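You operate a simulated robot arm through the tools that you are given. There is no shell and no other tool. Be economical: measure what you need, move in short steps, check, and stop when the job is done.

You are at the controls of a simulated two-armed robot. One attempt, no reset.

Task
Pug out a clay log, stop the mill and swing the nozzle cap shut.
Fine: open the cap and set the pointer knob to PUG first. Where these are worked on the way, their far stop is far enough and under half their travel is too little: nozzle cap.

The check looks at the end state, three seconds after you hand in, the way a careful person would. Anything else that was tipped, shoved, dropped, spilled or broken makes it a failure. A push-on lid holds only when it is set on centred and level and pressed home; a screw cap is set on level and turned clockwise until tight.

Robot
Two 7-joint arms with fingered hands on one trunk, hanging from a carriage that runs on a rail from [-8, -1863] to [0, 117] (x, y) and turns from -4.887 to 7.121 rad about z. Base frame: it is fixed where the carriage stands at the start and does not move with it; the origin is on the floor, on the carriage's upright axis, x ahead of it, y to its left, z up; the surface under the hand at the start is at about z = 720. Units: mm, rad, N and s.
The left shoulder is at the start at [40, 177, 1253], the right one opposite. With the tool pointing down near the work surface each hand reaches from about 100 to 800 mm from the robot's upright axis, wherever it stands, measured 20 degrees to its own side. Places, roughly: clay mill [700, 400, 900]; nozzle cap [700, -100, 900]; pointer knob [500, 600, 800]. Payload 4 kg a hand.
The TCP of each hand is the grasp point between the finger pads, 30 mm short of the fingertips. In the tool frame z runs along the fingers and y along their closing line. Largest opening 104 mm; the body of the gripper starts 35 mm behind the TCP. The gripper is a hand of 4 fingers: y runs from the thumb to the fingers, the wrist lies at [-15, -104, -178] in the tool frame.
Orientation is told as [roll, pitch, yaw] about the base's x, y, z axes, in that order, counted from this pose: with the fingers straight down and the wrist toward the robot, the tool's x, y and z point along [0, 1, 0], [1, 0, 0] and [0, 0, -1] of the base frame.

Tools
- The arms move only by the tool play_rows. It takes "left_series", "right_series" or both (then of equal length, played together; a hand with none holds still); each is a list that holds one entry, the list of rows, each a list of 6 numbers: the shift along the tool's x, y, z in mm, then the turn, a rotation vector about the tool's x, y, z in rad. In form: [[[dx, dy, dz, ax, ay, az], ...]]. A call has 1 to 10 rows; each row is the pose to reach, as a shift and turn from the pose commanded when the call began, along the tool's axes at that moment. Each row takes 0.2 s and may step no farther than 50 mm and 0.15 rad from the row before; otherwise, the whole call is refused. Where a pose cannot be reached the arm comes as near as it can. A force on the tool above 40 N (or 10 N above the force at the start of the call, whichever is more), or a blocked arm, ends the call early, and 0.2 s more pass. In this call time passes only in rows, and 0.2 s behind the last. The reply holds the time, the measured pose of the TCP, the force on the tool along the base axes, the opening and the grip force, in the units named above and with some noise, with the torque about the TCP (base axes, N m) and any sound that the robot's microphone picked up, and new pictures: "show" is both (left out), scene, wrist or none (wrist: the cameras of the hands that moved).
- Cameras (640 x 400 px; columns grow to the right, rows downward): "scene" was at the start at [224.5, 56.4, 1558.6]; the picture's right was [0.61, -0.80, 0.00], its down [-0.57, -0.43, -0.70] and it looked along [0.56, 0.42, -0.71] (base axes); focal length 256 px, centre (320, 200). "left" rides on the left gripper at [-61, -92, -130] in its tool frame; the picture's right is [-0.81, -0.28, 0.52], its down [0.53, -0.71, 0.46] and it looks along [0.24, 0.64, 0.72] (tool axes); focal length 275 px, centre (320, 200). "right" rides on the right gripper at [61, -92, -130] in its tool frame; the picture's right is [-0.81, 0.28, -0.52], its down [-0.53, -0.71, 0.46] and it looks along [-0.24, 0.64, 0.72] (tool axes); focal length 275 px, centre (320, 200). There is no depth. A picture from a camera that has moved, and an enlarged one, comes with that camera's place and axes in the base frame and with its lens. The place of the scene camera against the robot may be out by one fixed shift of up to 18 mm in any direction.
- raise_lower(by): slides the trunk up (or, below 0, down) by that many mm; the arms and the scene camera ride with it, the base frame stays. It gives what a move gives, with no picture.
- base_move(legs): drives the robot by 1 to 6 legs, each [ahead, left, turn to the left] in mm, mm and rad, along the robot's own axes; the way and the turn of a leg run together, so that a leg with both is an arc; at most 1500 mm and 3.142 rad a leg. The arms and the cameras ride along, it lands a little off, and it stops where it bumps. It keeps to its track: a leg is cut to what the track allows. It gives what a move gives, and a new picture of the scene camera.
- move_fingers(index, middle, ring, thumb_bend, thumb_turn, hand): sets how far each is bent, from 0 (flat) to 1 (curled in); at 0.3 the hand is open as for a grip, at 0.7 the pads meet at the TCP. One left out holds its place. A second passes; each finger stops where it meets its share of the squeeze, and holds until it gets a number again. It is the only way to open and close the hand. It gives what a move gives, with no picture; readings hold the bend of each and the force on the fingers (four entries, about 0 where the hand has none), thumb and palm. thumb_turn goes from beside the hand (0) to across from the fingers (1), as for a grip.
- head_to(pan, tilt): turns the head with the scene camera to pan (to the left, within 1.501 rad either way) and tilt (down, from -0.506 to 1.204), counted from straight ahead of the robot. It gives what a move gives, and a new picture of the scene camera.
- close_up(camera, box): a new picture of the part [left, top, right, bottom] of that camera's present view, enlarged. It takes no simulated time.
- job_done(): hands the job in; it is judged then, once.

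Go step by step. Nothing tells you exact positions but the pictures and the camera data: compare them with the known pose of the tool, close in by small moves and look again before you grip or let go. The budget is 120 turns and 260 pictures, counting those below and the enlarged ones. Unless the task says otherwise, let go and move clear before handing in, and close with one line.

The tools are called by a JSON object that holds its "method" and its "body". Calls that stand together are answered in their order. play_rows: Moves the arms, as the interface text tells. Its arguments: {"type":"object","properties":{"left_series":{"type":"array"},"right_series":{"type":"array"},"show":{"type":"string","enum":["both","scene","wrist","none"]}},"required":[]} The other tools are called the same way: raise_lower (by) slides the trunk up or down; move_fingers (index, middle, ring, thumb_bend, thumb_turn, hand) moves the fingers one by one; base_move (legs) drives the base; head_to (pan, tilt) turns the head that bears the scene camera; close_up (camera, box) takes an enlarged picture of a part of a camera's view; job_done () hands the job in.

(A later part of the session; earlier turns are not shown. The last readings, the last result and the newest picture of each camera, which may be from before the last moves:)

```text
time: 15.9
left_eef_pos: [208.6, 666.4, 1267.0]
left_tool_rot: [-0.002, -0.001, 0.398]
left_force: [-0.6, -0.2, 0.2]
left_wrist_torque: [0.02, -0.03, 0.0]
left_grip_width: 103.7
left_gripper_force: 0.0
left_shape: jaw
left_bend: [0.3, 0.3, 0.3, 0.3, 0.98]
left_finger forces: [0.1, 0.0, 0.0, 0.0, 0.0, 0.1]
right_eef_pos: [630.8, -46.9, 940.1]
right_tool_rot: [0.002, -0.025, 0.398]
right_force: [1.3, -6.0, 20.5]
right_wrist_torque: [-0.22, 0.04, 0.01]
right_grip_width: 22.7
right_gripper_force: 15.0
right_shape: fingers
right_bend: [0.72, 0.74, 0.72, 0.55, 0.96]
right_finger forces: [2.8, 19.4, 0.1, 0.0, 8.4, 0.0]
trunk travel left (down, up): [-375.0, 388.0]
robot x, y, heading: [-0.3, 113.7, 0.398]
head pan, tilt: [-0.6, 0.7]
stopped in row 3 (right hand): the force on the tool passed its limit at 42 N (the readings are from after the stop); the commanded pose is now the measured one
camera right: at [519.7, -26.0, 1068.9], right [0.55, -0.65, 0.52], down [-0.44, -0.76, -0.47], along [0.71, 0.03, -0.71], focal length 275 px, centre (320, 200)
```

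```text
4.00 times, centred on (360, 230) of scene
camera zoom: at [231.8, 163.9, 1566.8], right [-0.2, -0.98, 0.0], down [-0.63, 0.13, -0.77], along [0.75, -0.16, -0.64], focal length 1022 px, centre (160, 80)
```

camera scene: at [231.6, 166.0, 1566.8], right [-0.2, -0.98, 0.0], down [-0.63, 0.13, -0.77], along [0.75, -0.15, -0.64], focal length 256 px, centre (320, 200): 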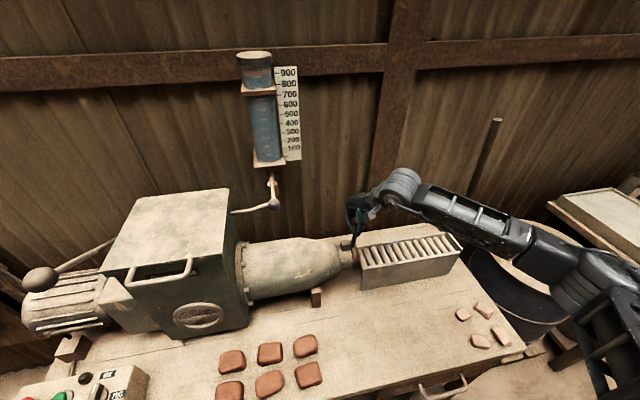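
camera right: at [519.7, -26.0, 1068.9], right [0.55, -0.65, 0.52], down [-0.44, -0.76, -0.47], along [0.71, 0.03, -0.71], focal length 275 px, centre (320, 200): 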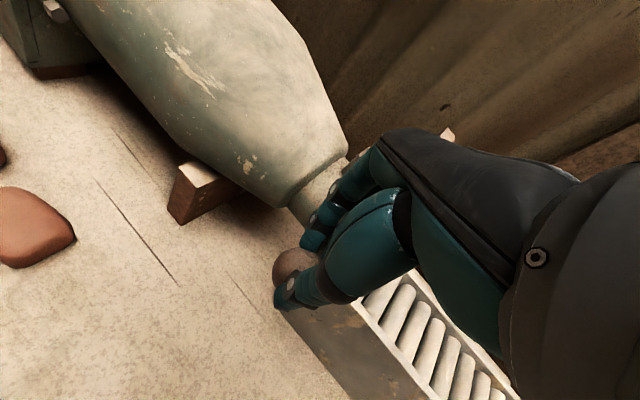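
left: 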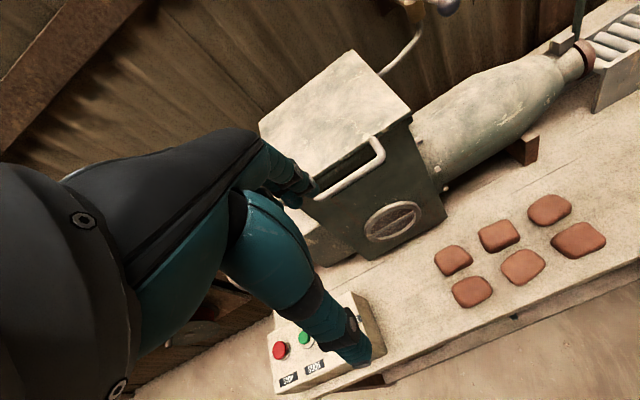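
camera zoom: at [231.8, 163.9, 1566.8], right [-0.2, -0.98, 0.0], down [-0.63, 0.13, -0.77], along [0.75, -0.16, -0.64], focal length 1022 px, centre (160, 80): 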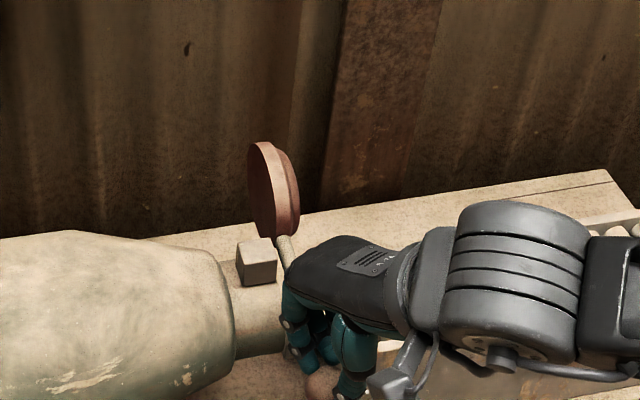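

That reached 42 N, likely the stop. I'll open the hand, lift clear and look.

{"method": "move_fingers", "body": {"hand": "right", "index": 0.3, "middle": 0.3, "ring": 0.3, "thumb_bend": 0.3}}

{"method": "play_rows", "body": {"right_series": [[[0, -5, -30, 0, 0, 0], [0, -15, -70, 0, 0, 0], [-20, -40, -100, 0, 0, 0], [-50, -60, -120, 0, 0, 0]]], "show": "both"}}

{"method": "close_up", "body": {"camera": "scene", "box": [300, 190, 420, 290]}}

{"method": "close_up", "body": {"camera": "right", "box": [200, 120, 420, 320]}}

```text
time: 16.9
left_eef_pos: [208.1, 664.5, 1264.8]
left_tool_rot: [-0.002, 0.002, 0.397]
left_force: [0.3, 0.1, -0.5]
left_wrist_torque: [0.0, 0.02, -0.03]
left_grip_width: 103.8
left_gripper_force: 0.1
left_shape: jaw
left_bend: [0.3, 0.3, 0.3, 0.3, 0.98]
left_finger forces: [0.0, 0.1, 0.0, 0.1, 0.0, 0.1]
right_eef_pos: [626.9, -50.6, 935.8]
right_tool_rot: [0.0, -0.015, 0.397]
right_force: [-16.5, -19.5, 25.4]
right_wrist_torque: [-0.31, -0.55, -1.02]
right_grip_width: 102.6
right_gripper_force: 18.4
right_shape: fingers
right_bend: [0.3, 0.81, 0.42, 0.3, 0.97]
right_finger forces: [0.1, 21.5, 15.1, 0.0, 0.0, 0.0]
trunk travel left (down, up): [-375.0, 388.0]
robot x, y, heading: [-0.2, 113.3, 0.397]
head pan, tilt: [-0.6, 0.7]
```

```text
time: 17.9
left_eef_pos: [208.2, 667.3, 1265.9]
left_tool_rot: [0.0, -0.001, 0.399]
left_force: [0.0, 0.6, 0.5]
left_wrist_torque: [0.02, 0.02, 0.0]
left_grip_width: 103.8
left_gripper_force: 0.1
left_shape: jaw
left_bend: [0.3, 0.3, 0.3, 0.3, 0.98]
left_finger forces: [0.0, 0.0, 0.1, 0.0, 0.0, 0.1]
right_eef_pos: [590.0, -113.2, 1056.0]
right_tool_rot: [0.005, -0.016, 0.4]
right_force: [0.4, 0.3, 0.3]
right_wrist_torque: [-0.04, 0.0, -0.04]
right_grip_width: 103.1
right_gripper_force: 0.1
right_shape: fingers
right_bend: [0.3, 0.3, 0.3, 0.3, 0.97]
right_finger forces: [0.0, 0.0, 0.1, 0.0, 0.0, 0.0]
trunk travel left (down, up): [-375.0, 388.0]
robot x, y, heading: [2.6, 115.0, 0.393]
head pan, tilt: [-0.6, 0.7]
camera scene: at [231.4, 164.6, 1566.5], right [-0.2, -0.98, 0.0], down [-0.63, 0.13, -0.77], along [0.75, -0.15, -0.64], focal length 256 px, centre (320, 200)
camera right: at [479.0, -93.0, 1186.2], right [0.56, -0.64, 0.52], down [-0.44, -0.76, -0.47], along [0.7, 0.03, -0.72], focal length 275 px, centre (320, 200)
```

scene: 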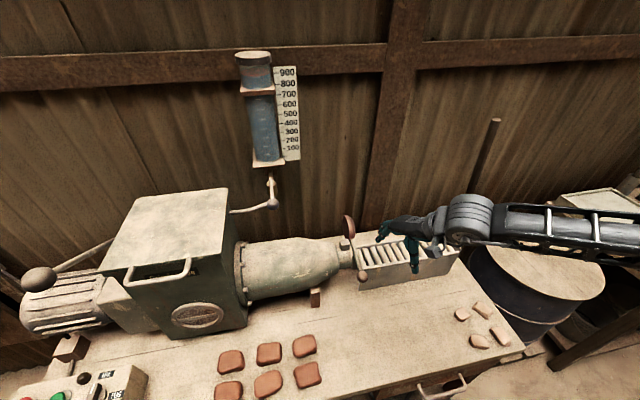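
right: 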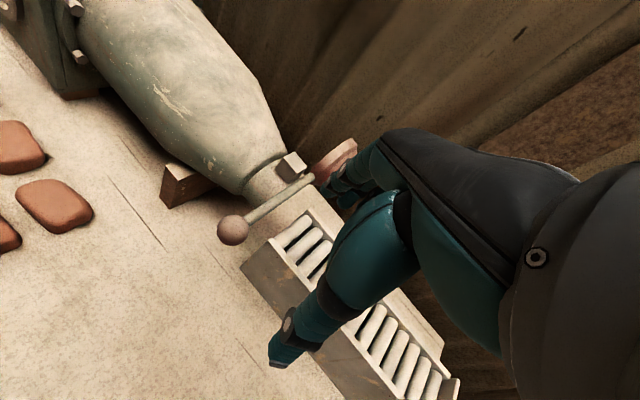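

```text
4.00 times, centred on (360, 240) of scene
camera zoom: at [231.4, 164.6, 1566.5], right [-0.2, -0.98, 0.0], down [-0.63, 0.13, -0.77], along [0.75, -0.15, -0.64], focal length 1022 px, centre (160, 40)
```

zoom: 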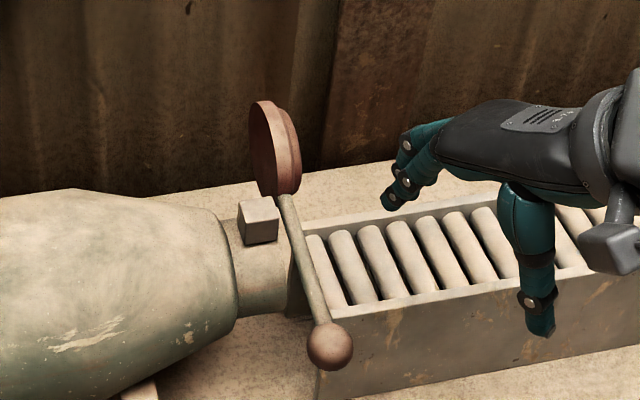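

```text
2.00 times, centred on (310, 220) of right
camera zoom: at [479.0, -93.0, 1186.2], right [0.56, -0.64, 0.52], down [-0.44, -0.76, -0.47], along [0.7, 0.03, -0.72], focal length 551 px, centre (340, 160)
```

zoom: 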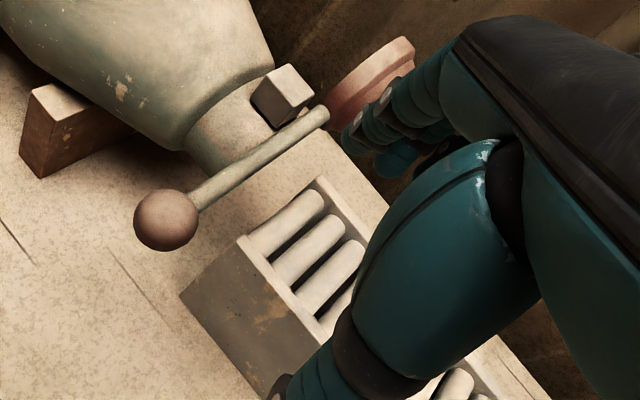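

The cap is open at its stop (lever level, ball at about [633,-44,885]). Next is the knob: I'll turn the head to the control box.

{"method": "head_to", "body": {"pan": 0.6, "tilt": 0.85}}

{"method": "close_up", "body": {"camera": "scene", "box": [260, 160, 400, 250]}}

```text
time: 19.3
left_eef_pos: [208.3, 668.3, 1265.8]
left_tool_rot: [0.001, 0.0, 0.397]
left_force: [-0.3, 0.4, -0.8]
left_wrist_torque: [-0.02, 0.02, 0.02]
left_grip_width: 103.9
left_gripper_force: 0.0
left_shape: jaw
left_bend: [0.3, 0.3, 0.3, 0.3, 0.98]
left_finger forces: [0.0, 0.1, 0.0, 0.1, 0.1, 0.0]
right_eef_pos: [589.6, -111.4, 1055.8]
right_tool_rot: [0.005, -0.016, 0.4]
right_force: [0.6, 0.1, -0.5]
right_wrist_torque: [-0.01, -0.01, 0.02]
right_grip_width: 102.9
right_gripper_force: 0.0
right_shape: fingers
right_bend: [0.3, 0.3, 0.3, 0.3, 0.97]
right_finger forces: [0.1, 0.0, 0.0, 0.0, 0.1, 0.0]
trunk travel left (down, up): [-375.0, 388.0]
robot x, y, heading: [4.3, 110.3, 0.399]
head pan, tilt: [0.6, 0.85]
camera scene: at [190.7, 247.7, 1554.4], right [0.84, -0.54, 0.0], down [-0.41, -0.63, -0.66], along [0.36, 0.55, -0.75], focal length 256 px, centre (320, 200)
```

scene: 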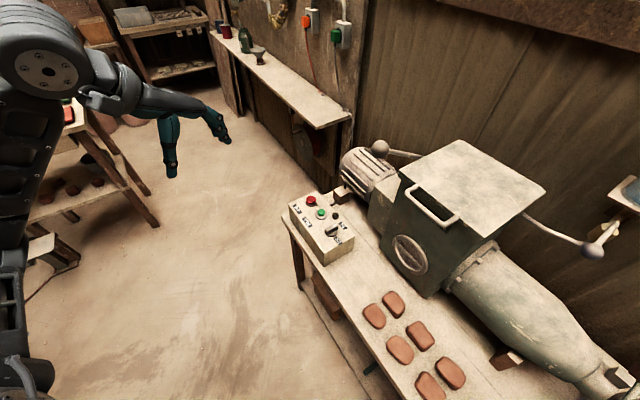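

```text
4.44 times, centred on (330, 205) of scene
camera zoom: at [190.7, 247.7, 1554.4], right [0.84, -0.54, 0.0], down [-0.41, -0.63, -0.66], along [0.36, 0.55, -0.75], focal length 1136 px, centre (276, 178)
```

zoom: 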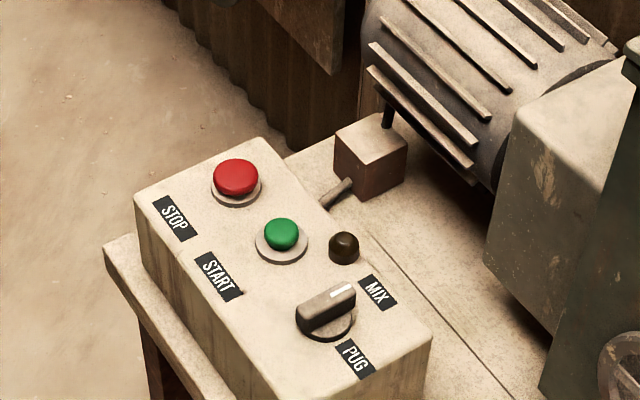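

Red STOP, green START and the knob (pointing to MIX, +x) are clear. I'll bring the left hand in for its own view of the box.

{"method": "play_rows", "body": {"left_series": [[[-21, 12, 34, 0, 0, 0], [-42, 24, 68, 0, 0, 0], [-63, 36, 102, 0, 0, 0], [-84, 48, 136, 0, 0, 0], [-105, 60, 170, 0, 0, 0], [-127, 72, 204, 0, 0, 0], [-148, 83, 238, 0, 0, 0]]], "show": "both"}}

```text
time: 20.9
left_eef_pos: [343.4, 562.7, 1027.3]
left_tool_rot: [0.002, 0.0, 0.398]
left_force: [-0.5, 0.0, 0.0]
left_wrist_torque: [0.04, 0.0, 0.01]
left_grip_width: 103.8
left_gripper_force: 0.1
left_shape: jaw
left_bend: [0.3, 0.3, 0.3, 0.3, 0.98]
left_finger forces: [0.1, 0.1, 0.1, 0.0, 0.1, 0.0]
right_eef_pos: [589.4, -112.5, 1055.6]
right_tool_rot: [0.005, -0.016, 0.399]
right_force: [0.1, 0.2, -0.6]
right_wrist_torque: [0.06, -0.01, 0.0]
right_grip_width: 102.8
right_gripper_force: 0.0
right_shape: fingers
right_bend: [0.3, 0.3, 0.3, 0.3, 0.97]
right_finger forces: [0.0, 0.0, 0.0, 0.0, 0.1, 0.1]
trunk travel left (down, up): [-375.0, 388.0]
robot x, y, heading: [0.8, 113.7, 0.394]
head pan, tilt: [0.6, 0.85]
camera scene: at [190.8, 247.3, 1554.4], right [0.84, -0.54, 0.0], down [-0.41, -0.63, -0.66], along [0.36, 0.55, -0.75], focal length 256 px, centre (320, 200)
camera left: at [282.9, 470.3, 1158.9], right [0.06, -0.85, -0.52], down [-0.86, 0.22, -0.46], along [0.5, 0.47, -0.72], focal length 275 px, centre (320, 200)
```

scene: 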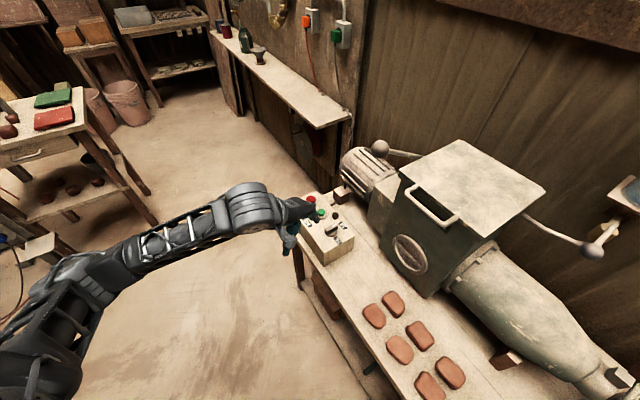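
left: 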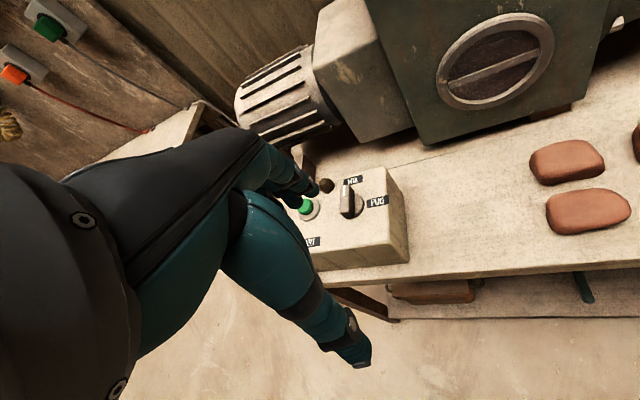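

{"method": "close_up", "body": {"camera": "left", "box": [290, 150, 420, 280]}}

```text
3.08 times, centred on (355, 215) of left
camera zoom: at [282.9, 470.3, 1158.9], right [0.06, -0.85, -0.52], down [-0.86, 0.22, -0.46], along [0.5, 0.47, -0.72], focal length 847 px, centre (212, 154)
```

zoom: 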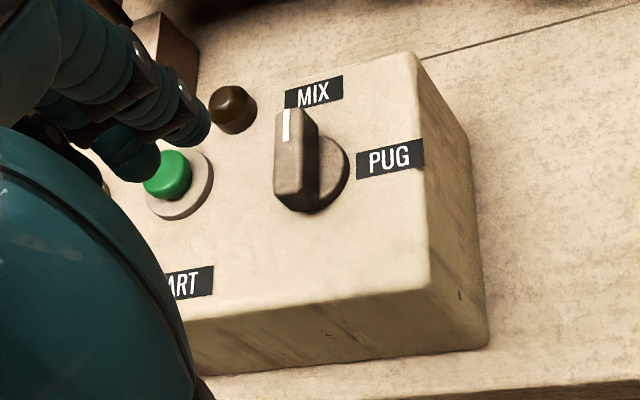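

The pointer is on MIX; PUG is a quarter turn clockwise. I'll curl the left fingers so the thumb alone sticks out as a poker and see where its tip is.

{"method": "move_fingers", "body": {"hand": "left", "index": 1, "middle": 1, "ring": 1, "thumb_bend": 0.3}}

{"method": "close_up", "body": {"camera": "left", "box": [220, 130, 420, 380]}}

{"method": "close_up", "body": {"camera": "scene", "box": [260, 180, 380, 280]}}

```text
time: 21.9
left_eef_pos: [343.1, 563.1, 1028.9]
left_tool_rot: [0.002, 0.0, 0.397]
left_force: [-0.2, 0.5, -0.2]
left_wrist_torque: [0.03, 0.03, -0.01]
left_grip_width: 65.9
left_gripper_force: 0.0
left_shape: fingers
left_bend: [1.0, 1.0, 1.0, 0.3, 0.98]
left_finger forces: [0.0, 0.0, 0.1, 0.0, 0.1, 0.1]
right_eef_pos: [589.4, -112.9, 1054.8]
right_tool_rot: [0.005, -0.014, 0.4]
right_force: [0.0, 0.3, -1.0]
right_wrist_torque: [-0.01, 0.0, 0.0]
right_grip_width: 102.9
right_gripper_force: 0.1
right_shape: fingers
right_bend: [0.3, 0.3, 0.3, 0.3, 0.97]
right_finger forces: [0.1, 0.0, 0.1, 0.0, 0.0, 0.1]
trunk travel left (down, up): [-375.0, 388.0]
robot x, y, heading: [-2.2, 115.3, 0.397]
head pan, tilt: [0.6, 0.85]
```

```text
1.60 times, centred on (320, 255) of left
camera zoom: at [282.4, 471.2, 1159.1], right [0.06, -0.85, -0.52], down [-0.86, 0.22, -0.46], along [0.5, 0.47, -0.72], focal length 440 px, centre (320, 112)
```

zoom: 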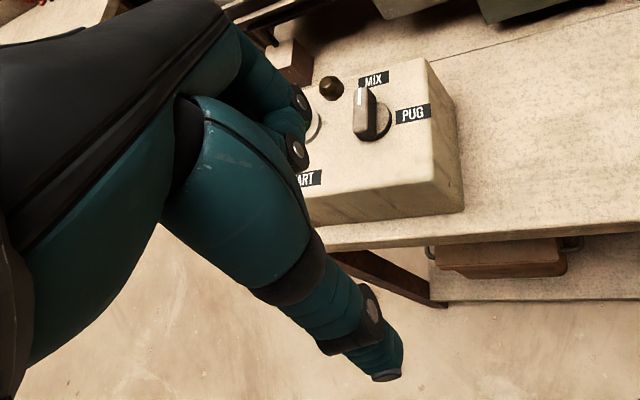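

```text
4.00 times, centred on (320, 230) of scene
camera zoom: at [190.6, 247.8, 1554.4], right [0.84, -0.54, 0.0], down [-0.41, -0.63, -0.66], along [0.36, 0.55, -0.75], focal length 1022 px, centre (320, 80)
```

zoom: 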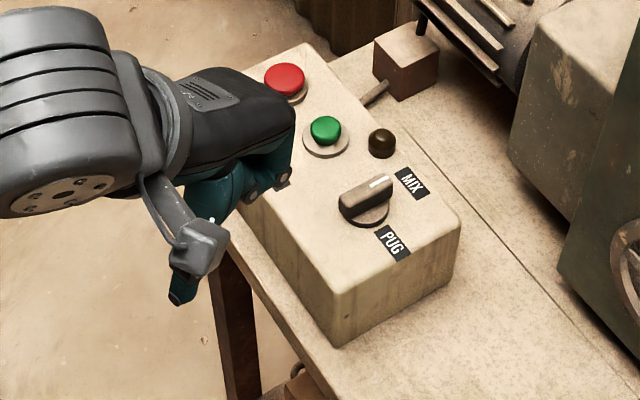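

Curled knuckles hang lower than the thumb, so that's no good. I'll try a pinch with thumb and index, and the other two fingers stretched flat.

{"method": "move_fingers", "body": {"hand": "left", "index": 0.68, "middle": 0, "ring": 0, "thumb_bend": 0.62}}

{"method": "close_up", "body": {"camera": "left", "box": [220, 130, 420, 380]}}

{"method": "close_up", "body": {"camera": "scene", "box": [260, 180, 380, 280]}}

```text
time: 22.9
left_eef_pos: [342.4, 563.2, 1027.7]
left_tool_rot: [0.001, -0.001, 0.398]
left_force: [0.2, 0.7, -0.8]
left_wrist_torque: [0.01, 0.01, 0.04]
left_grip_width: 13.5
left_gripper_force: 0.1
left_shape: fingers
left_bend: [0.68, 0.0, 0.0, 0.62, 0.98]
left_finger forces: [0.0, 0.0, 0.1, 0.0, 0.1, 0.0]
right_eef_pos: [589.5, -112.1, 1055.3]
right_tool_rot: [0.006, -0.016, 0.4]
right_force: [0.1, -1.1, -0.3]
right_wrist_torque: [0.0, 0.02, -0.02]
right_grip_width: 102.8
right_gripper_force: 0.0
right_shape: fingers
right_bend: [0.3, 0.3, 0.3, 0.3, 0.97]
right_finger forces: [0.1, 0.0, 0.1, 0.1, 0.0, 0.1]
trunk travel left (down, up): [-375.0, 388.0]
robot x, y, heading: [-1.9, 114.3, 0.394]
head pan, tilt: [0.6, 0.85]
```

```text
1.60 times, centred on (320, 255) of left
camera zoom: at [282.4, 471.2, 1159.2], right [0.06, -0.85, -0.52], down [-0.86, 0.22, -0.46], along [0.5, 0.47, -0.72], focal length 440 px, centre (320, 112)
```

zoom: 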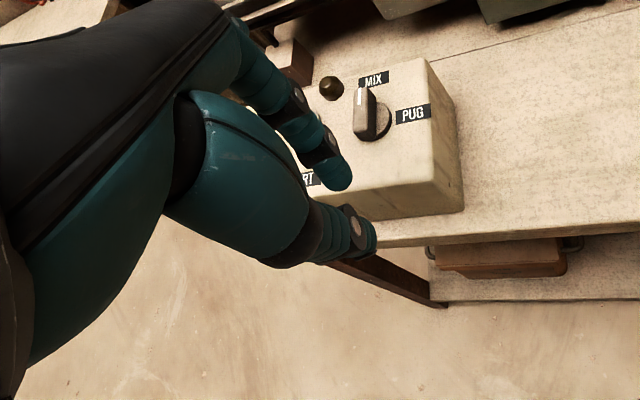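

```text
4.00 times, centred on (320, 230) of scene
camera zoom: at [190.6, 247.8, 1554.4], right [0.84, -0.54, 0.0], down [-0.41, -0.63, -0.66], along [0.36, 0.55, -0.75], focal length 1022 px, centre (320, 80)
```

zoom: 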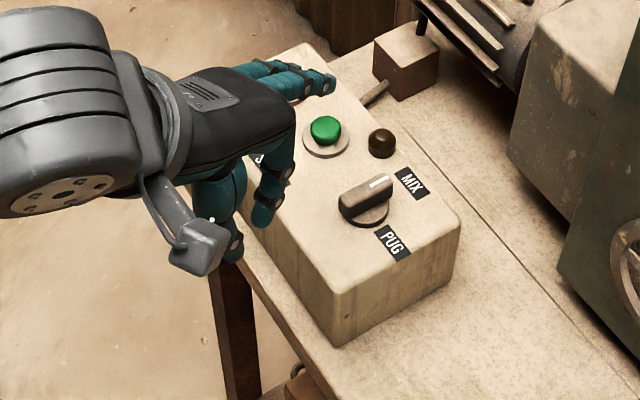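

The flat fingers stick out forward and the index points down; that makes a good poker. I'll open the thumb out and bring the index tip in front of the knob's tail, to push it toward +y (clockwise).

{"method": "move_fingers", "body": {"hand": "left", "thumb_bend": 0}}

{"method": "play_rows", "body": {"left_series": [[[-8, 33, 0, 0, 0, 0], [-16, 66, 10, 0, 0, 0], [-23, 99, 30, 0, 0, 0], [-23, 99, 50, 0, 0, 0]]], "show": "both"}}

{"method": "close_up", "body": {"camera": "left", "box": [200, 130, 400, 380]}}

{"method": "close_up", "body": {"camera": "scene", "box": [270, 160, 390, 260]}}

```text
time: 23.9
left_eef_pos: [342.4, 562.9, 1027.1]
left_tool_rot: [0.0, -0.002, 0.397]
left_force: [0.4, 0.0, -0.5]
left_wrist_torque: [0.05, -0.01, 0.03]
left_grip_width: 73.3
left_gripper_force: 0.0
left_shape: fingers
left_bend: [0.68, 0.0, 0.0, 0.0, 0.98]
left_finger forces: [0.0, 0.1, 0.0, 0.0, 0.0, 0.0]
right_eef_pos: [589.4, -111.3, 1055.7]
right_tool_rot: [0.005, -0.016, 0.398]
right_force: [0.7, -0.6, 0.3]
right_wrist_torque: [-0.03, -0.02, 0.0]
right_grip_width: 102.9
right_gripper_force: 0.0
right_shape: fingers
right_bend: [0.3, 0.3, 0.3, 0.3, 0.97]
right_finger forces: [0.0, 0.0, 0.1, 0.0, 0.1, 0.1]
trunk travel left (down, up): [-375.0, 388.0]
robot x, y, heading: [-0.9, 112.3, 0.397]
head pan, tilt: [0.6, 0.85]
```

```text
time: 24.9
left_eef_pos: [440.4, 580.3, 977.4]
left_tool_rot: [0.003, 0.0, 0.399]
left_force: [1.2, -0.2, -0.3]
left_wrist_torque: [-0.01, 0.01, -0.01]
left_grip_width: 73.4
left_gripper_force: 0.0
left_shape: fingers
left_bend: [0.68, 0.0, 0.0, 0.0, 0.98]
left_finger forces: [0.0, 0.0, 0.1, 0.0, 0.0, 0.0]
right_eef_pos: [588.3, -112.3, 1054.5]
right_tool_rot: [0.006, -0.016, 0.401]
right_force: [-1.1, 0.1, -0.2]
right_wrist_torque: [0.03, 0.02, 0.0]
right_grip_width: 102.6
right_gripper_force: 0.0
right_shape: fingers
right_bend: [0.3, 0.3, 0.3, 0.3, 0.97]
right_finger forces: [0.0, 0.0, 0.1, 0.0, 0.1, 0.0]
trunk travel left (down, up): [-375.0, 388.0]
robot x, y, heading: [-0.2, 112.6, 0.398]
head pan, tilt: [0.6, 0.85]
camera scene: at [190.3, 247.7, 1554.3], right [0.84, -0.54, 0.0], down [-0.41, -0.63, -0.66], along [0.36, 0.55, -0.75], focal length 256 px, centre (320, 200)
camera left: at [381.0, 489.0, 1109.1], right [0.06, -0.85, -0.52], down [-0.86, 0.22, -0.45], along [0.5, 0.47, -0.72], focal length 275 px, centre (320, 200)
```

scene: 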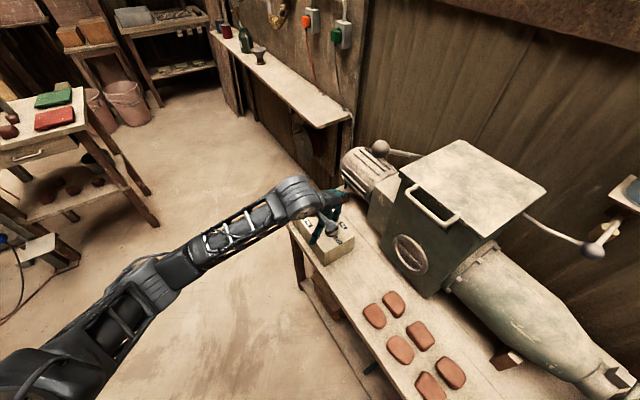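
left: 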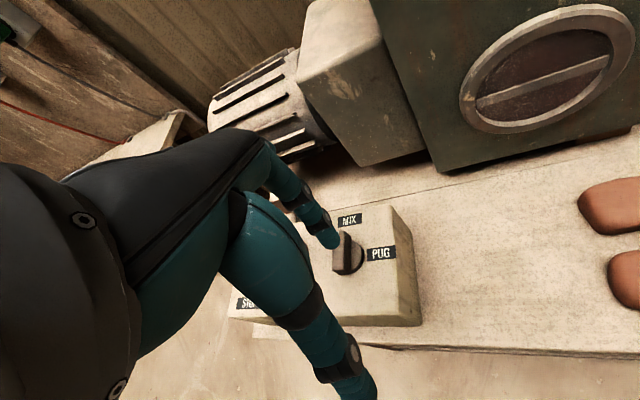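

```text
1.60 times, centred on (300, 255) of left
camera zoom: at [381.0, 489.0, 1109.1], right [0.06, -0.85, -0.52], down [-0.86, 0.22, -0.45], along [0.5, 0.47, -0.72], focal length 440 px, centre (352, 112)
```

zoom: 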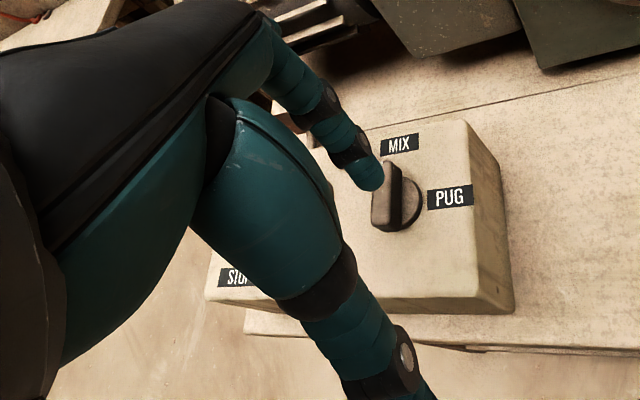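

```text
4.00 times, centred on (330, 210) of scene
camera zoom: at [190.3, 247.7, 1554.3], right [0.84, -0.54, 0.0], down [-0.41, -0.63, -0.66], along [0.36, 0.55, -0.75], focal length 1022 px, centre (280, 160)
```

zoom: 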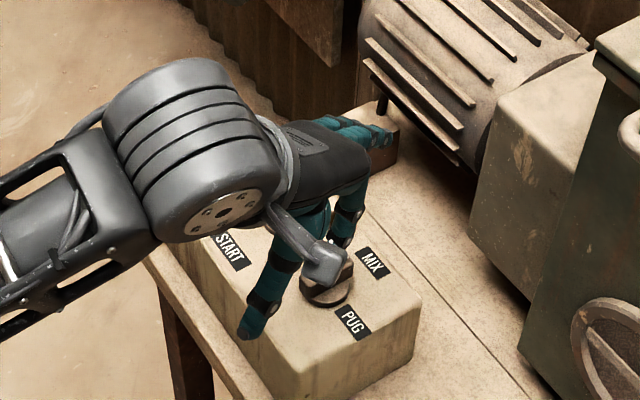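

The knob's height is still uncertain, so I'll step the index tip down and to the right of it, then measure again.

{"method": "play_rows", "body": {"left_series": [[[-16, -1, 15, 0, 0, 0], [-16, -1, 42, 0, 0, 0]]], "show": "none"}}

{"method": "close_up", "body": {"camera": "left", "box": [240, 170, 440, 370]}}

{"method": "close_up", "body": {"camera": "scene", "box": [290, 180, 370, 260]}}

```text
time: 25.5
left_eef_pos: [447.9, 564.7, 935.8]
left_tool_rot: [0.001, -0.001, 0.397]
left_force: [0.0, 0.2, -0.1]
left_wrist_torque: [0.0, 0.0, -0.01]
left_grip_width: 73.5
left_gripper_force: 0.1
left_shape: fingers
left_bend: [0.68, 0.0, 0.0, 0.0, 0.98]
left_finger forces: [0.1, 0.0, 0.0, 0.1, 0.0, 0.0]
right_eef_pos: [589.3, -112.5, 1055.1]
right_tool_rot: [0.005, -0.015, 0.4]
right_force: [-0.2, 0.3, -0.2]
right_wrist_torque: [-0.03, -0.03, -0.01]
right_grip_width: 102.8
right_gripper_force: 0.0
right_shape: fingers
right_bend: [0.3, 0.3, 0.3, 0.3, 0.97]
right_finger forces: [0.1, 0.1, 0.0, 0.1, 0.0, 0.0]
trunk travel left (down, up): [-375.0, 388.0]
robot x, y, heading: [0.2, 111.8, 0.401]
head pan, tilt: [0.6, 0.85]
```

```text
2.00 times, centred on (340, 270) of left
camera zoom: at [386.8, 472.9, 1067.8], right [0.06, -0.85, -0.52], down [-0.86, 0.22, -0.46], along [0.5, 0.47, -0.72], focal length 551 px, centre (280, 60)
```

zoom: 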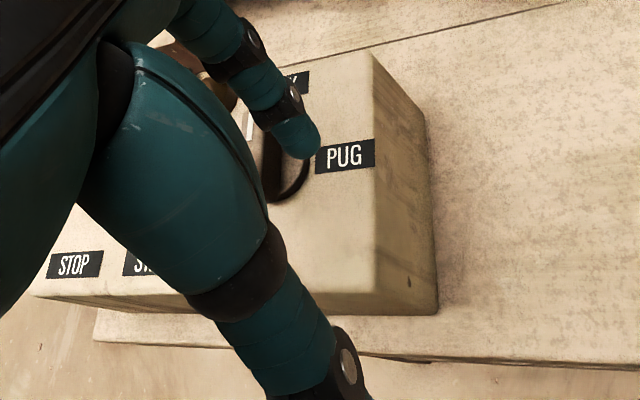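

```text
5.00 times, centred on (330, 220) of scene
camera zoom: at [190.5, 247.7, 1554.4], right [0.84, -0.54, 0.0], down [-0.41, -0.63, -0.66], along [0.36, 0.55, -0.75], focal length 1278 px, centre (270, 100)
```

zoom: 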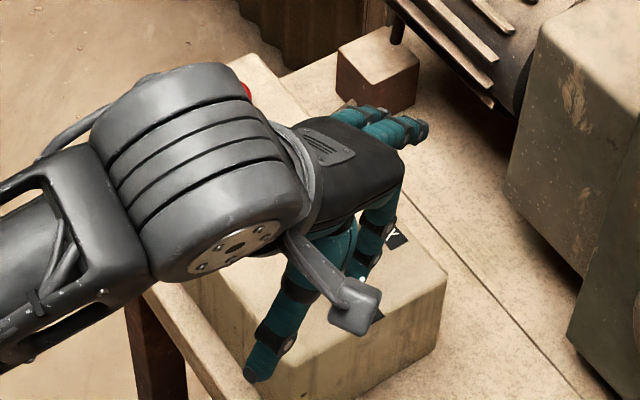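

Triangulating from the wrist camera alone: the box top is at z≈827, the knob centre at about [486,620] and its bar reaches z≈850. I'll set the index tip down on the -y side of the bar's tail.

{"method": "play_rows", "body": {"left_series": [[[19, 21, 5, 0, 0, 0], [19, 21, 30, 0, 0, 0], [19, 21, 50, 0, 0, 0], [19, 21, 62, 0, 0, 0]]], "show": "none"}}

{"method": "close_up", "body": {"camera": "left", "box": [240, 170, 440, 370]}}

{"method": "close_up", "body": {"camera": "scene", "box": [290, 180, 370, 260]}}

```text
time: 26.5
left_eef_pos: [458.4, 588.6, 873.8]
left_tool_rot: [-0.001, 0.0, 0.397]
left_force: [-0.3, -0.2, 0.3]
left_wrist_torque: [0.05, 0.02, 0.01]
left_grip_width: 73.4
left_gripper_force: 0.0
left_shape: fingers
left_bend: [0.68, 0.0, 0.0, 0.0, 0.98]
left_finger forces: [0.1, 0.0, 0.1, 0.0, 0.0, 0.0]
right_eef_pos: [589.6, -112.8, 1056.0]
right_tool_rot: [0.002, -0.016, 0.399]
right_force: [0.2, 0.3, 0.5]
right_wrist_torque: [0.0, 0.01, 0.0]
right_grip_width: 102.8
right_gripper_force: 0.0
right_shape: fingers
right_bend: [0.3, 0.3, 0.3, 0.3, 0.97]
right_finger forces: [0.0, 0.0, 0.0, 0.0, 0.0, 0.0]
trunk travel left (down, up): [-375.0, 388.0]
robot x, y, heading: [1.8, 114.2, 0.4]
head pan, tilt: [0.6, 0.85]
```

```text
2.00 times, centred on (340, 270) of left
camera zoom: at [397.8, 497.8, 1005.0], right [0.06, -0.85, -0.52], down [-0.86, 0.22, -0.46], along [0.5, 0.47, -0.72], focal length 551 px, centre (280, 60)
```

zoom: 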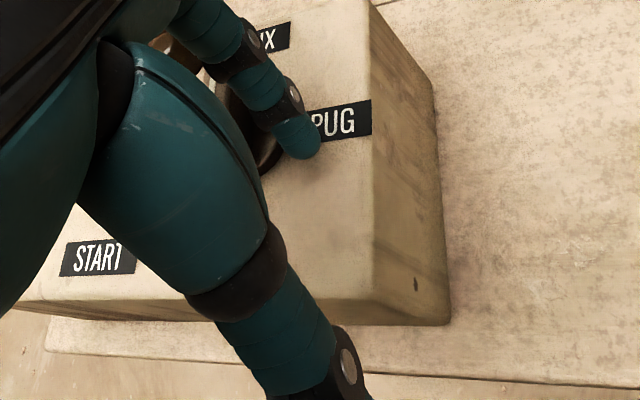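

```text
5.00 times, centred on (330, 220) of scene
camera zoom: at [190.6, 247.6, 1554.3], right [0.84, -0.54, 0.0], down [-0.41, -0.63, -0.66], along [0.36, 0.55, -0.75], focal length 1278 px, centre (270, 100)
```

zoom: 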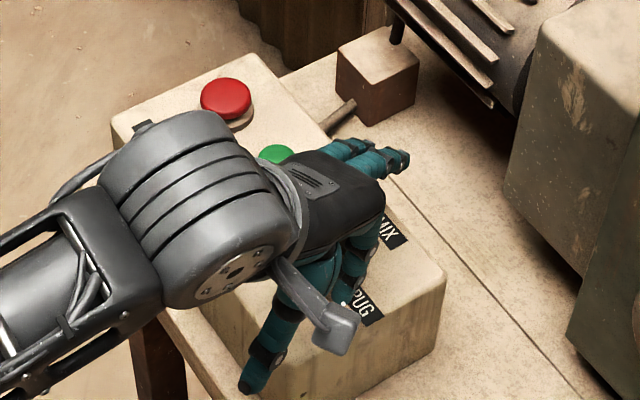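

The index tip sits beside the tail, clear of everything. Now I'll push it toward +y to turn the pointer clockwise.

{"method": "play_rows", "body": {"left_series": [[[5, 0.5, 0, 0, 0, 0], [10.4, 1.1, 0, 0, 0, 0], [16, 1.6, 0, 0, 0, 0], [20.8, 2.2, 0, 0, 0, 0], [26, 3.5, 0, 0, 0, 0], [30.4, 5.2, 0, 0, 0, 0], [35, 8, 0, 0, 0, 0], [38.8, 10.9, 0, 0, 0, 0]]], "show": "none"}}

{"method": "close_up", "body": {"camera": "left", "box": [240, 170, 440, 370]}}

{"method": "close_up", "body": {"camera": "scene", "box": [290, 180, 370, 260]}}

```text
time: 28.3
left_eef_pos: [454.2, 630.7, 875.1]
left_tool_rot: [0.001, 0.001, 0.399]
left_force: [-0.4, 0.2, -0.1]
left_wrist_torque: [-0.03, 0.01, -0.03]
left_grip_width: 72.7
left_gripper_force: 0.1
left_shape: fingers
left_bend: [0.69, 0.0, 0.0, 0.0, 0.98]
left_finger forces: [0.6, 0.1, 0.1, 0.1, 0.0, 0.0]
right_eef_pos: [589.5, -112.6, 1056.0]
right_tool_rot: [0.006, -0.015, 0.4]
right_force: [-0.5, -0.7, -0.2]
right_wrist_torque: [0.03, 0.0, -0.02]
right_grip_width: 102.7
right_gripper_force: 0.1
right_shape: fingers
right_bend: [0.3, 0.3, 0.3, 0.3, 0.97]
right_finger forces: [0.0, 0.0, 0.1, 0.0, 0.0, 0.1]
trunk travel left (down, up): [-375.0, 388.0]
robot x, y, heading: [2.2, 110.5, 0.393]
head pan, tilt: [0.6, 0.85]
```

```text
2.00 times, centred on (340, 270) of left
camera zoom: at [394.5, 539.9, 1006.8], right [0.06, -0.85, -0.52], down [-0.86, 0.22, -0.46], along [0.5, 0.47, -0.72], focal length 551 px, centre (280, 60)
```

zoom: 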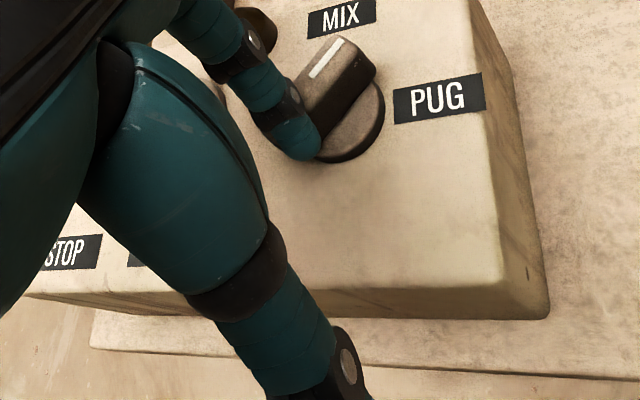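

```text
5.00 times, centred on (330, 220) of scene
camera zoom: at [190.6, 247.8, 1554.4], right [0.84, -0.54, 0.0], down [-0.41, -0.63, -0.66], along [0.36, 0.55, -0.75], focal length 1278 px, centre (270, 100)
```

zoom: 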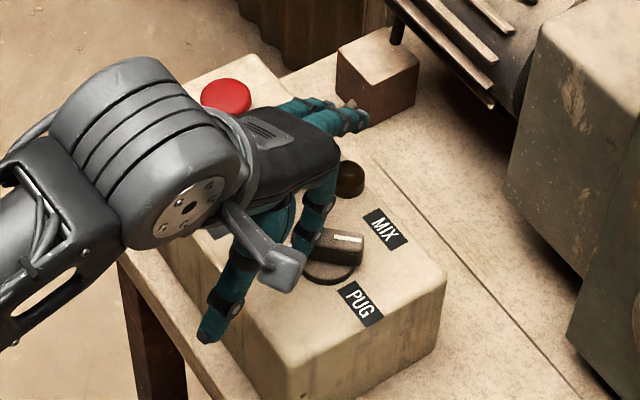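

The pointer has gone partway. Next I'll push the tail on toward +x.

{"method": "play_rows", "body": {"left_series": [[[1, 6.7, 0, 0, 0, 0], [0, 12.6, 0, 0, 0, 0], [-1, 17, 0, 0, 0, 0], [-3, 21, 0, 0, 0, 0]]], "show": "none"}}

{"method": "close_up", "body": {"camera": "left", "box": [240, 170, 440, 370]}}

{"method": "close_up", "body": {"camera": "scene", "box": [290, 180, 370, 260]}}

```text
time: 29.3
left_eef_pos: [474.1, 640.0, 874.2]
left_tool_rot: [0.003, 0.0, 0.398]
left_force: [-6.9, 0.7, 4.9]
left_wrist_torque: [-0.01, 0.14, -0.03]
left_grip_width: 62.0
left_gripper_force: 3.8
left_shape: fingers
left_bend: [0.71, 0.0, 0.0, 0.0, 0.98]
left_finger forces: [7.8, 0.0, 0.0, 0.1, 0.1, 0.0]
right_eef_pos: [588.0, -112.3, 1056.8]
right_tool_rot: [0.005, -0.015, 0.399]
right_force: [0.2, -0.7, -0.1]
right_wrist_torque: [0.06, 0.02, 0.0]
right_grip_width: 103.1
right_gripper_force: 0.1
right_shape: fingers
right_bend: [0.3, 0.3, 0.3, 0.3, 0.97]
right_finger forces: [0.0, 0.0, 0.0, 0.0, 0.0, 0.0]
trunk travel left (down, up): [-375.0, 388.0]
robot x, y, heading: [2.7, 113.7, 0.4]
head pan, tilt: [0.6, 0.85]
```

```text
2.00 times, centred on (340, 270) of left
camera zoom: at [414.0, 546.6, 1006.3], right [0.06, -0.85, -0.52], down [-0.86, 0.22, -0.45], along [0.5, 0.47, -0.72], focal length 551 px, centre (280, 60)
```

zoom: 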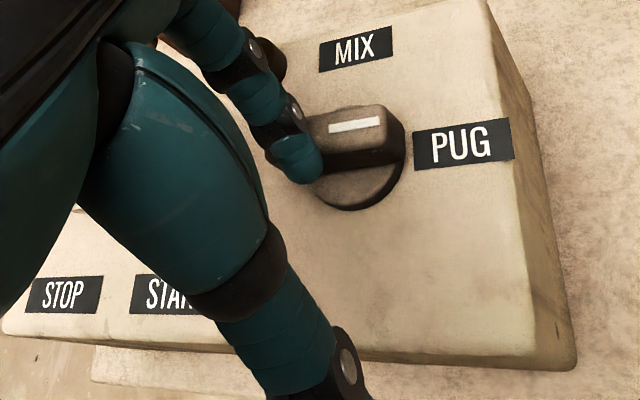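

```text
5.00 times, centred on (330, 220) of scene
camera zoom: at [190.0, 248.0, 1554.3], right [0.84, -0.54, 0.0], down [-0.41, -0.63, -0.66], along [0.36, 0.55, -0.75], focal length 1278 px, centre (270, 100)
```

zoom: 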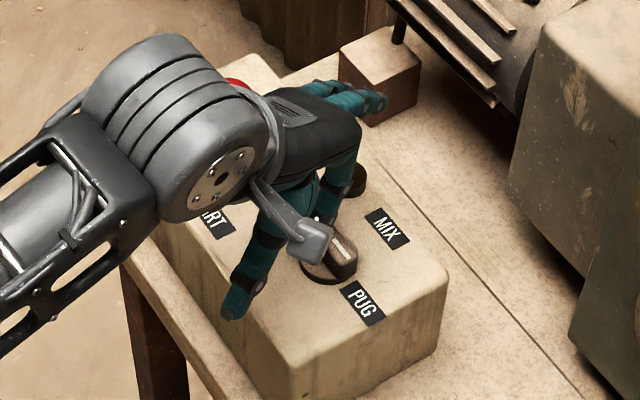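

The pointer is at PUG, against its stop. I'll back off, lift, and bring the index tip over the green START button to measure.

{"method": "play_rows", "body": {"left_series": [[[2, -12, 0, 0, 0, 0], [2, -12, -30, 0, 0, 0], [2, -12, -60, 0, 0, 0], [25, 12, -60, 0, 0, 0], [50, 36, -60, 0, 0, 0]]], "show": "wrist"}}

{"method": "close_up", "body": {"camera": "left", "box": [240, 150, 440, 350]}}

{"method": "close_up", "body": {"camera": "scene", "box": [280, 170, 380, 260]}}

```text
time: 30.5
left_eef_pos: [491.0, 696.6, 934.5]
left_tool_rot: [0.002, -0.001, 0.4]
left_force: [-0.1, -0.6, 0.1]
left_wrist_torque: [-0.02, -0.01, 0.01]
left_grip_width: 73.4
left_gripper_force: 0.0
left_shape: fingers
left_bend: [0.68, 0.0, 0.0, 0.0, 0.98]
left_finger forces: [0.1, 0.0, 0.0, 0.1, 0.0, 0.0]
right_eef_pos: [589.5, -112.8, 1056.4]
right_tool_rot: [0.007, -0.017, 0.401]
right_force: [-0.6, 0.0, 0.6]
right_wrist_torque: [0.01, 0.04, 0.03]
right_grip_width: 102.9
right_gripper_force: 0.1
right_shape: fingers
right_bend: [0.3, 0.3, 0.3, 0.3, 0.97]
right_finger forces: [0.0, 0.1, 0.0, 0.0, 0.0, 0.0]
trunk travel left (down, up): [-375.0, 388.0]
robot x, y, heading: [-0.9, 113.4, 0.396]
head pan, tilt: [0.6, 0.85]
camera left: at [430.8, 604.7, 1065.4], right [0.06, -0.85, -0.52], down [-0.86, 0.22, -0.46], along [0.5, 0.47, -0.72], focal length 275 px, centre (320, 200)
```

left: 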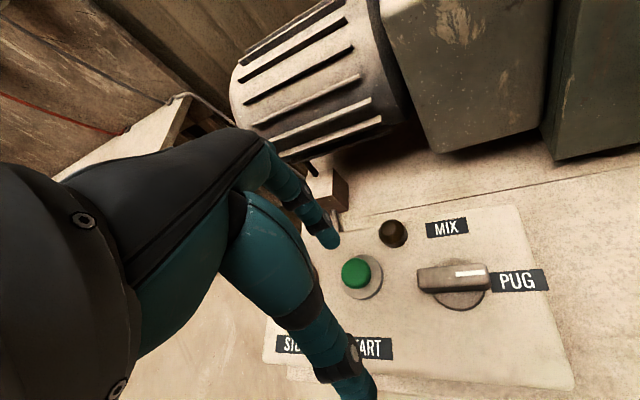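

```text
2.00 times, centred on (340, 250) of left
camera zoom: at [430.8, 604.7, 1065.4], right [0.06, -0.85, -0.52], down [-0.86, 0.22, -0.46], along [0.5, 0.47, -0.72], focal length 551 px, centre (280, 100)
```

zoom: 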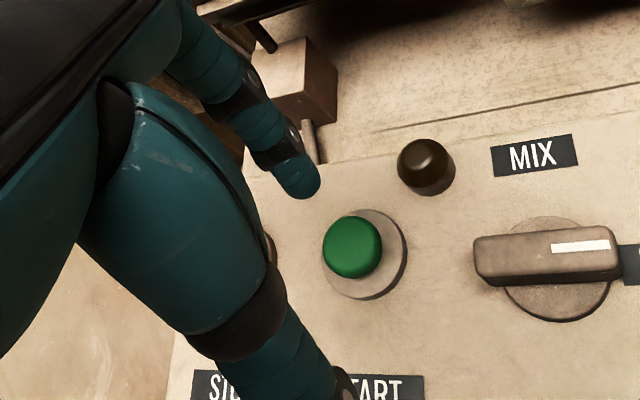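

```text
4.44 times, centred on (330, 215) of scene
camera zoom: at [190.8, 248.0, 1554.5], right [0.84, -0.54, 0.0], down [-0.41, -0.63, -0.66], along [0.36, 0.55, -0.75], focal length 1136 px, centre (276, 133)
```

zoom: 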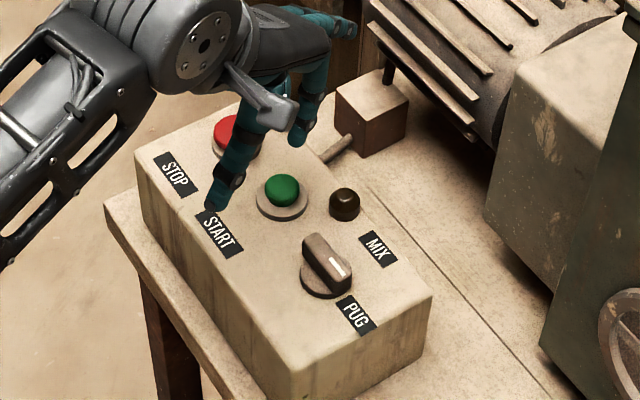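

The pointer is at PUG. Green is at about [498,704], cap top at z≈846. I'll point the head at the nozzle so I can watch the log, and line the index up above START.

{"method": "head_to", "body": {"pan": -0.55, "tilt": 0.75}}

{"method": "play_rows", "body": {"left_series": [[[4, -6, 15, 0, 0, 0], [4, -6, 40, 0, 0, 0]]], "show": "none"}}

{"method": "close_up", "body": {"camera": "left", "box": [240, 150, 440, 350]}}

```text
time: 31.8
left_eef_pos: [491.0, 695.4, 932.9]
left_tool_rot: [0.0, 0.0, 0.398]
left_force: [0.3, 0.0, -0.6]
left_wrist_torque: [-0.02, 0.0, 0.0]
left_grip_width: 73.3
left_gripper_force: 0.0
left_shape: fingers
left_bend: [0.68, 0.0, 0.0, 0.0, 0.98]
left_finger forces: [0.1, 0.0, 0.0, 0.0, 0.0, 0.0]
right_eef_pos: [590.4, -111.9, 1056.1]
right_tool_rot: [0.003, -0.016, 0.4]
right_force: [0.3, -0.2, 0.5]
right_wrist_torque: [0.03, 0.04, -0.03]
right_grip_width: 102.9
right_gripper_force: 0.0
right_shape: fingers
right_bend: [0.3, 0.3, 0.3, 0.3, 0.97]
right_finger forces: [0.0, 0.0, 0.0, 0.1, 0.0, 0.0]
trunk travel left (down, up): [-375.0, 388.0]
robot x, y, heading: [-0.4, 113.2, 0.396]
head pan, tilt: [-0.55, 0.75]
camera scene: at [230.1, 169.5, 1562.4], right [-0.15, -0.99, 0.0], down [-0.67, 0.1, -0.73], along [0.72, -0.11, -0.68], focal length 256 px, centre (320, 200)
```

scene: 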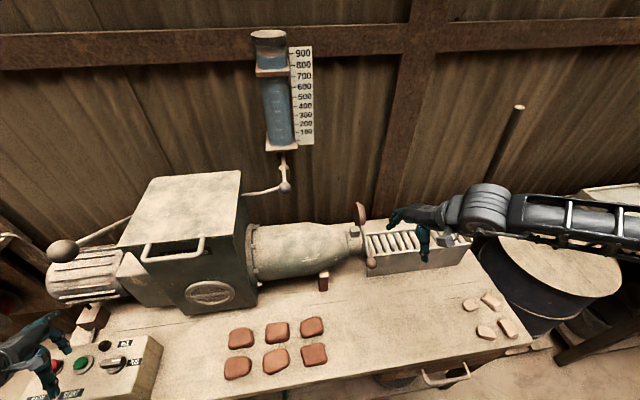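

```text
time: 32.4
left_eef_pos: [483.7, 697.7, 893.2]
left_tool_rot: [-0.001, 0.0, 0.398]
left_force: [0.7, 0.6, -0.6]
left_wrist_torque: [-0.03, -0.01, 0.05]
left_grip_width: 73.8
left_gripper_force: 0.1
left_shape: fingers
left_bend: [0.68, 0.0, 0.0, 0.0, 0.98]
left_finger forces: [0.0, 0.1, 0.1, 0.0, 0.0, 0.1]
right_eef_pos: [590.3, -113.3, 1055.7]
right_tool_rot: [0.004, -0.015, 0.4]
right_force: [-0.8, 0.4, 1.0]
right_wrist_torque: [0.02, 0.02, 0.02]
right_grip_width: 102.8
right_gripper_force: 0.0
right_shape: fingers
right_bend: [0.3, 0.3, 0.3, 0.3, 0.97]
right_finger forces: [0.0, 0.0, 0.1, 0.0, 0.0, 0.0]
trunk travel left (down, up): [-375.0, 388.0]
robot x, y, heading: [1.9, 114.2, 0.398]
head pan, tilt: [-0.55, 0.75]
```

```text
2.00 times, centred on (340, 250) of left
camera zoom: at [423.6, 605.5, 1025.5], right [0.06, -0.85, -0.52], down [-0.86, 0.21, -0.46], along [0.5, 0.47, -0.72], focal length 551 px, centre (280, 100)
```

zoom: 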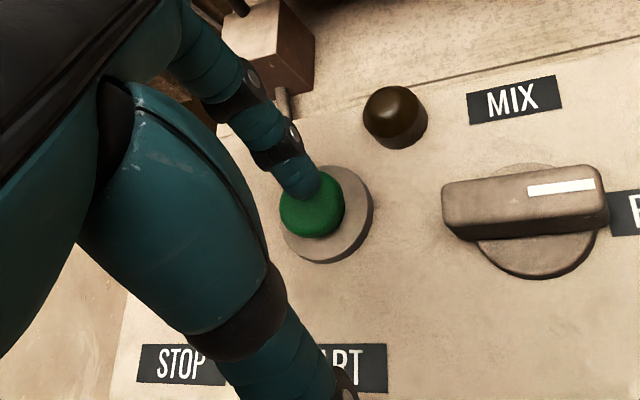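

The index tip is right over the green button. Pressing START.

{"method": "play_rows", "body": {"left_series": [[[1, -3, 6, 0, 0, 0], [1, -3, 11, 0, 0, 0], [1, -3, 15, 0, 0, 0], [1, -3, 19, 0, 0, 0]]], "show": "wrist"}}

```text
time: 33.4
left_eef_pos: [477.9, 696.3, 876.3]
left_tool_rot: [0.001, 0.001, 0.397]
left_force: [0.2, -0.7, 0.1]
left_wrist_torque: [0.01, -0.01, -0.02]
left_grip_width: 73.5
left_gripper_force: 0.0
left_shape: fingers
left_bend: [0.68, 0.0, 0.0, 0.0, 0.98]
left_finger forces: [0.1, 0.0, 0.0, 0.0, 0.0, 0.0]
right_eef_pos: [588.5, -113.3, 1056.0]
right_tool_rot: [0.005, -0.016, 0.4]
right_force: [-0.2, 0.6, 0.4]
right_wrist_torque: [-0.01, -0.03, -0.01]
right_grip_width: 102.8
right_gripper_force: 0.1
right_shape: fingers
right_bend: [0.3, 0.3, 0.3, 0.3, 0.97]
right_finger forces: [0.0, 0.0, 0.1, 0.1, 0.0, 0.0]
trunk travel left (down, up): [-375.0, 388.0]
robot x, y, heading: [1.5, 114.2, 0.397]
head pan, tilt: [-0.55, 0.75]
camera left: at [418.6, 605.7, 1007.4], right [0.06, -0.85, -0.52], down [-0.86, 0.22, -0.46], along [0.5, 0.47, -0.72], focal length 275 px, centre (320, 200)
```

left: 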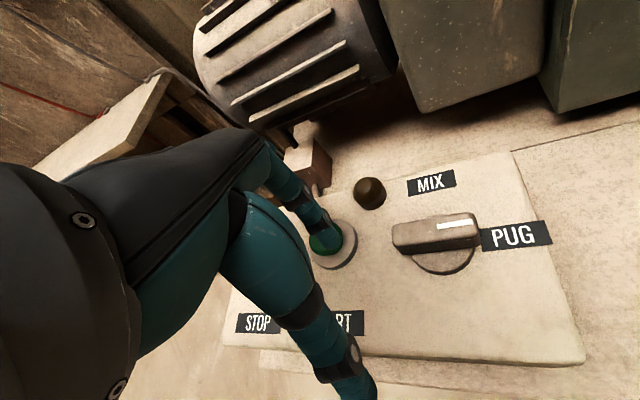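

No contact yet; lowering further in small steps.

{"method": "play_rows", "body": {"left_series": [[[0, 3, 3, 0, 0, 0], [0, 3, 6, 0, 0, 0], [0, 3, 9, 0, 0, 0], [0, 3, 12, 0, 0, 0]]], "show": "none"}}

{"method": "close_up", "body": {"camera": "left", "box": [240, 150, 440, 350]}}

```text
time: 34.4
left_eef_pos: [483.6, 698.6, 864.6]
left_tool_rot: [0.0, -0.004, 0.4]
left_force: [0.7, -1.1, 7.5]
left_wrist_torque: [-0.01, -0.09, -0.03]
left_grip_width: 72.3
left_gripper_force: 3.3
left_shape: fingers
left_bend: [0.69, 0.0, 0.0, 0.0, 0.98]
left_finger forces: [6.3, 0.0, 0.0, 0.0, 0.0, 0.0]
right_eef_pos: [590.5, -112.4, 1054.8]
right_tool_rot: [0.005, -0.017, 0.4]
right_force: [0.3, -0.5, 0.4]
right_wrist_torque: [0.0, -0.01, -0.04]
right_grip_width: 102.8
right_gripper_force: 0.1
right_shape: fingers
right_bend: [0.3, 0.3, 0.3, 0.3, 0.97]
right_finger forces: [0.0, 0.0, 0.0, 0.1, 0.1, 0.0]
trunk travel left (down, up): [-375.0, 388.0]
robot x, y, heading: [1.1, 114.9, 0.395]
head pan, tilt: [-0.55, 0.75]
heard: click
```

```text
2.00 times, centred on (340, 250) of left
camera zoom: at [422.3, 607.5, 996.5], right [0.06, -0.85, -0.52], down [-0.86, 0.22, -0.46], along [0.5, 0.47, -0.72], focal length 551 px, centre (280, 100)
```

zoom: 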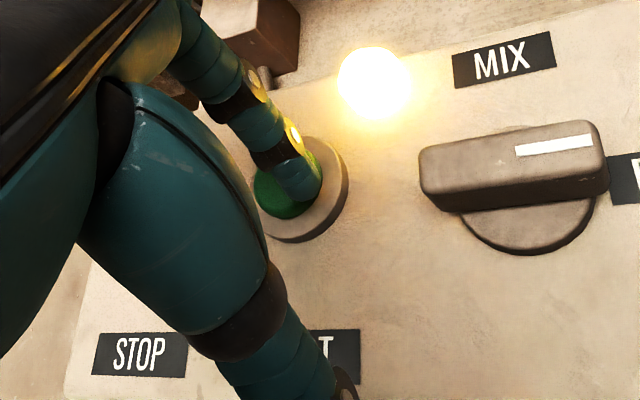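

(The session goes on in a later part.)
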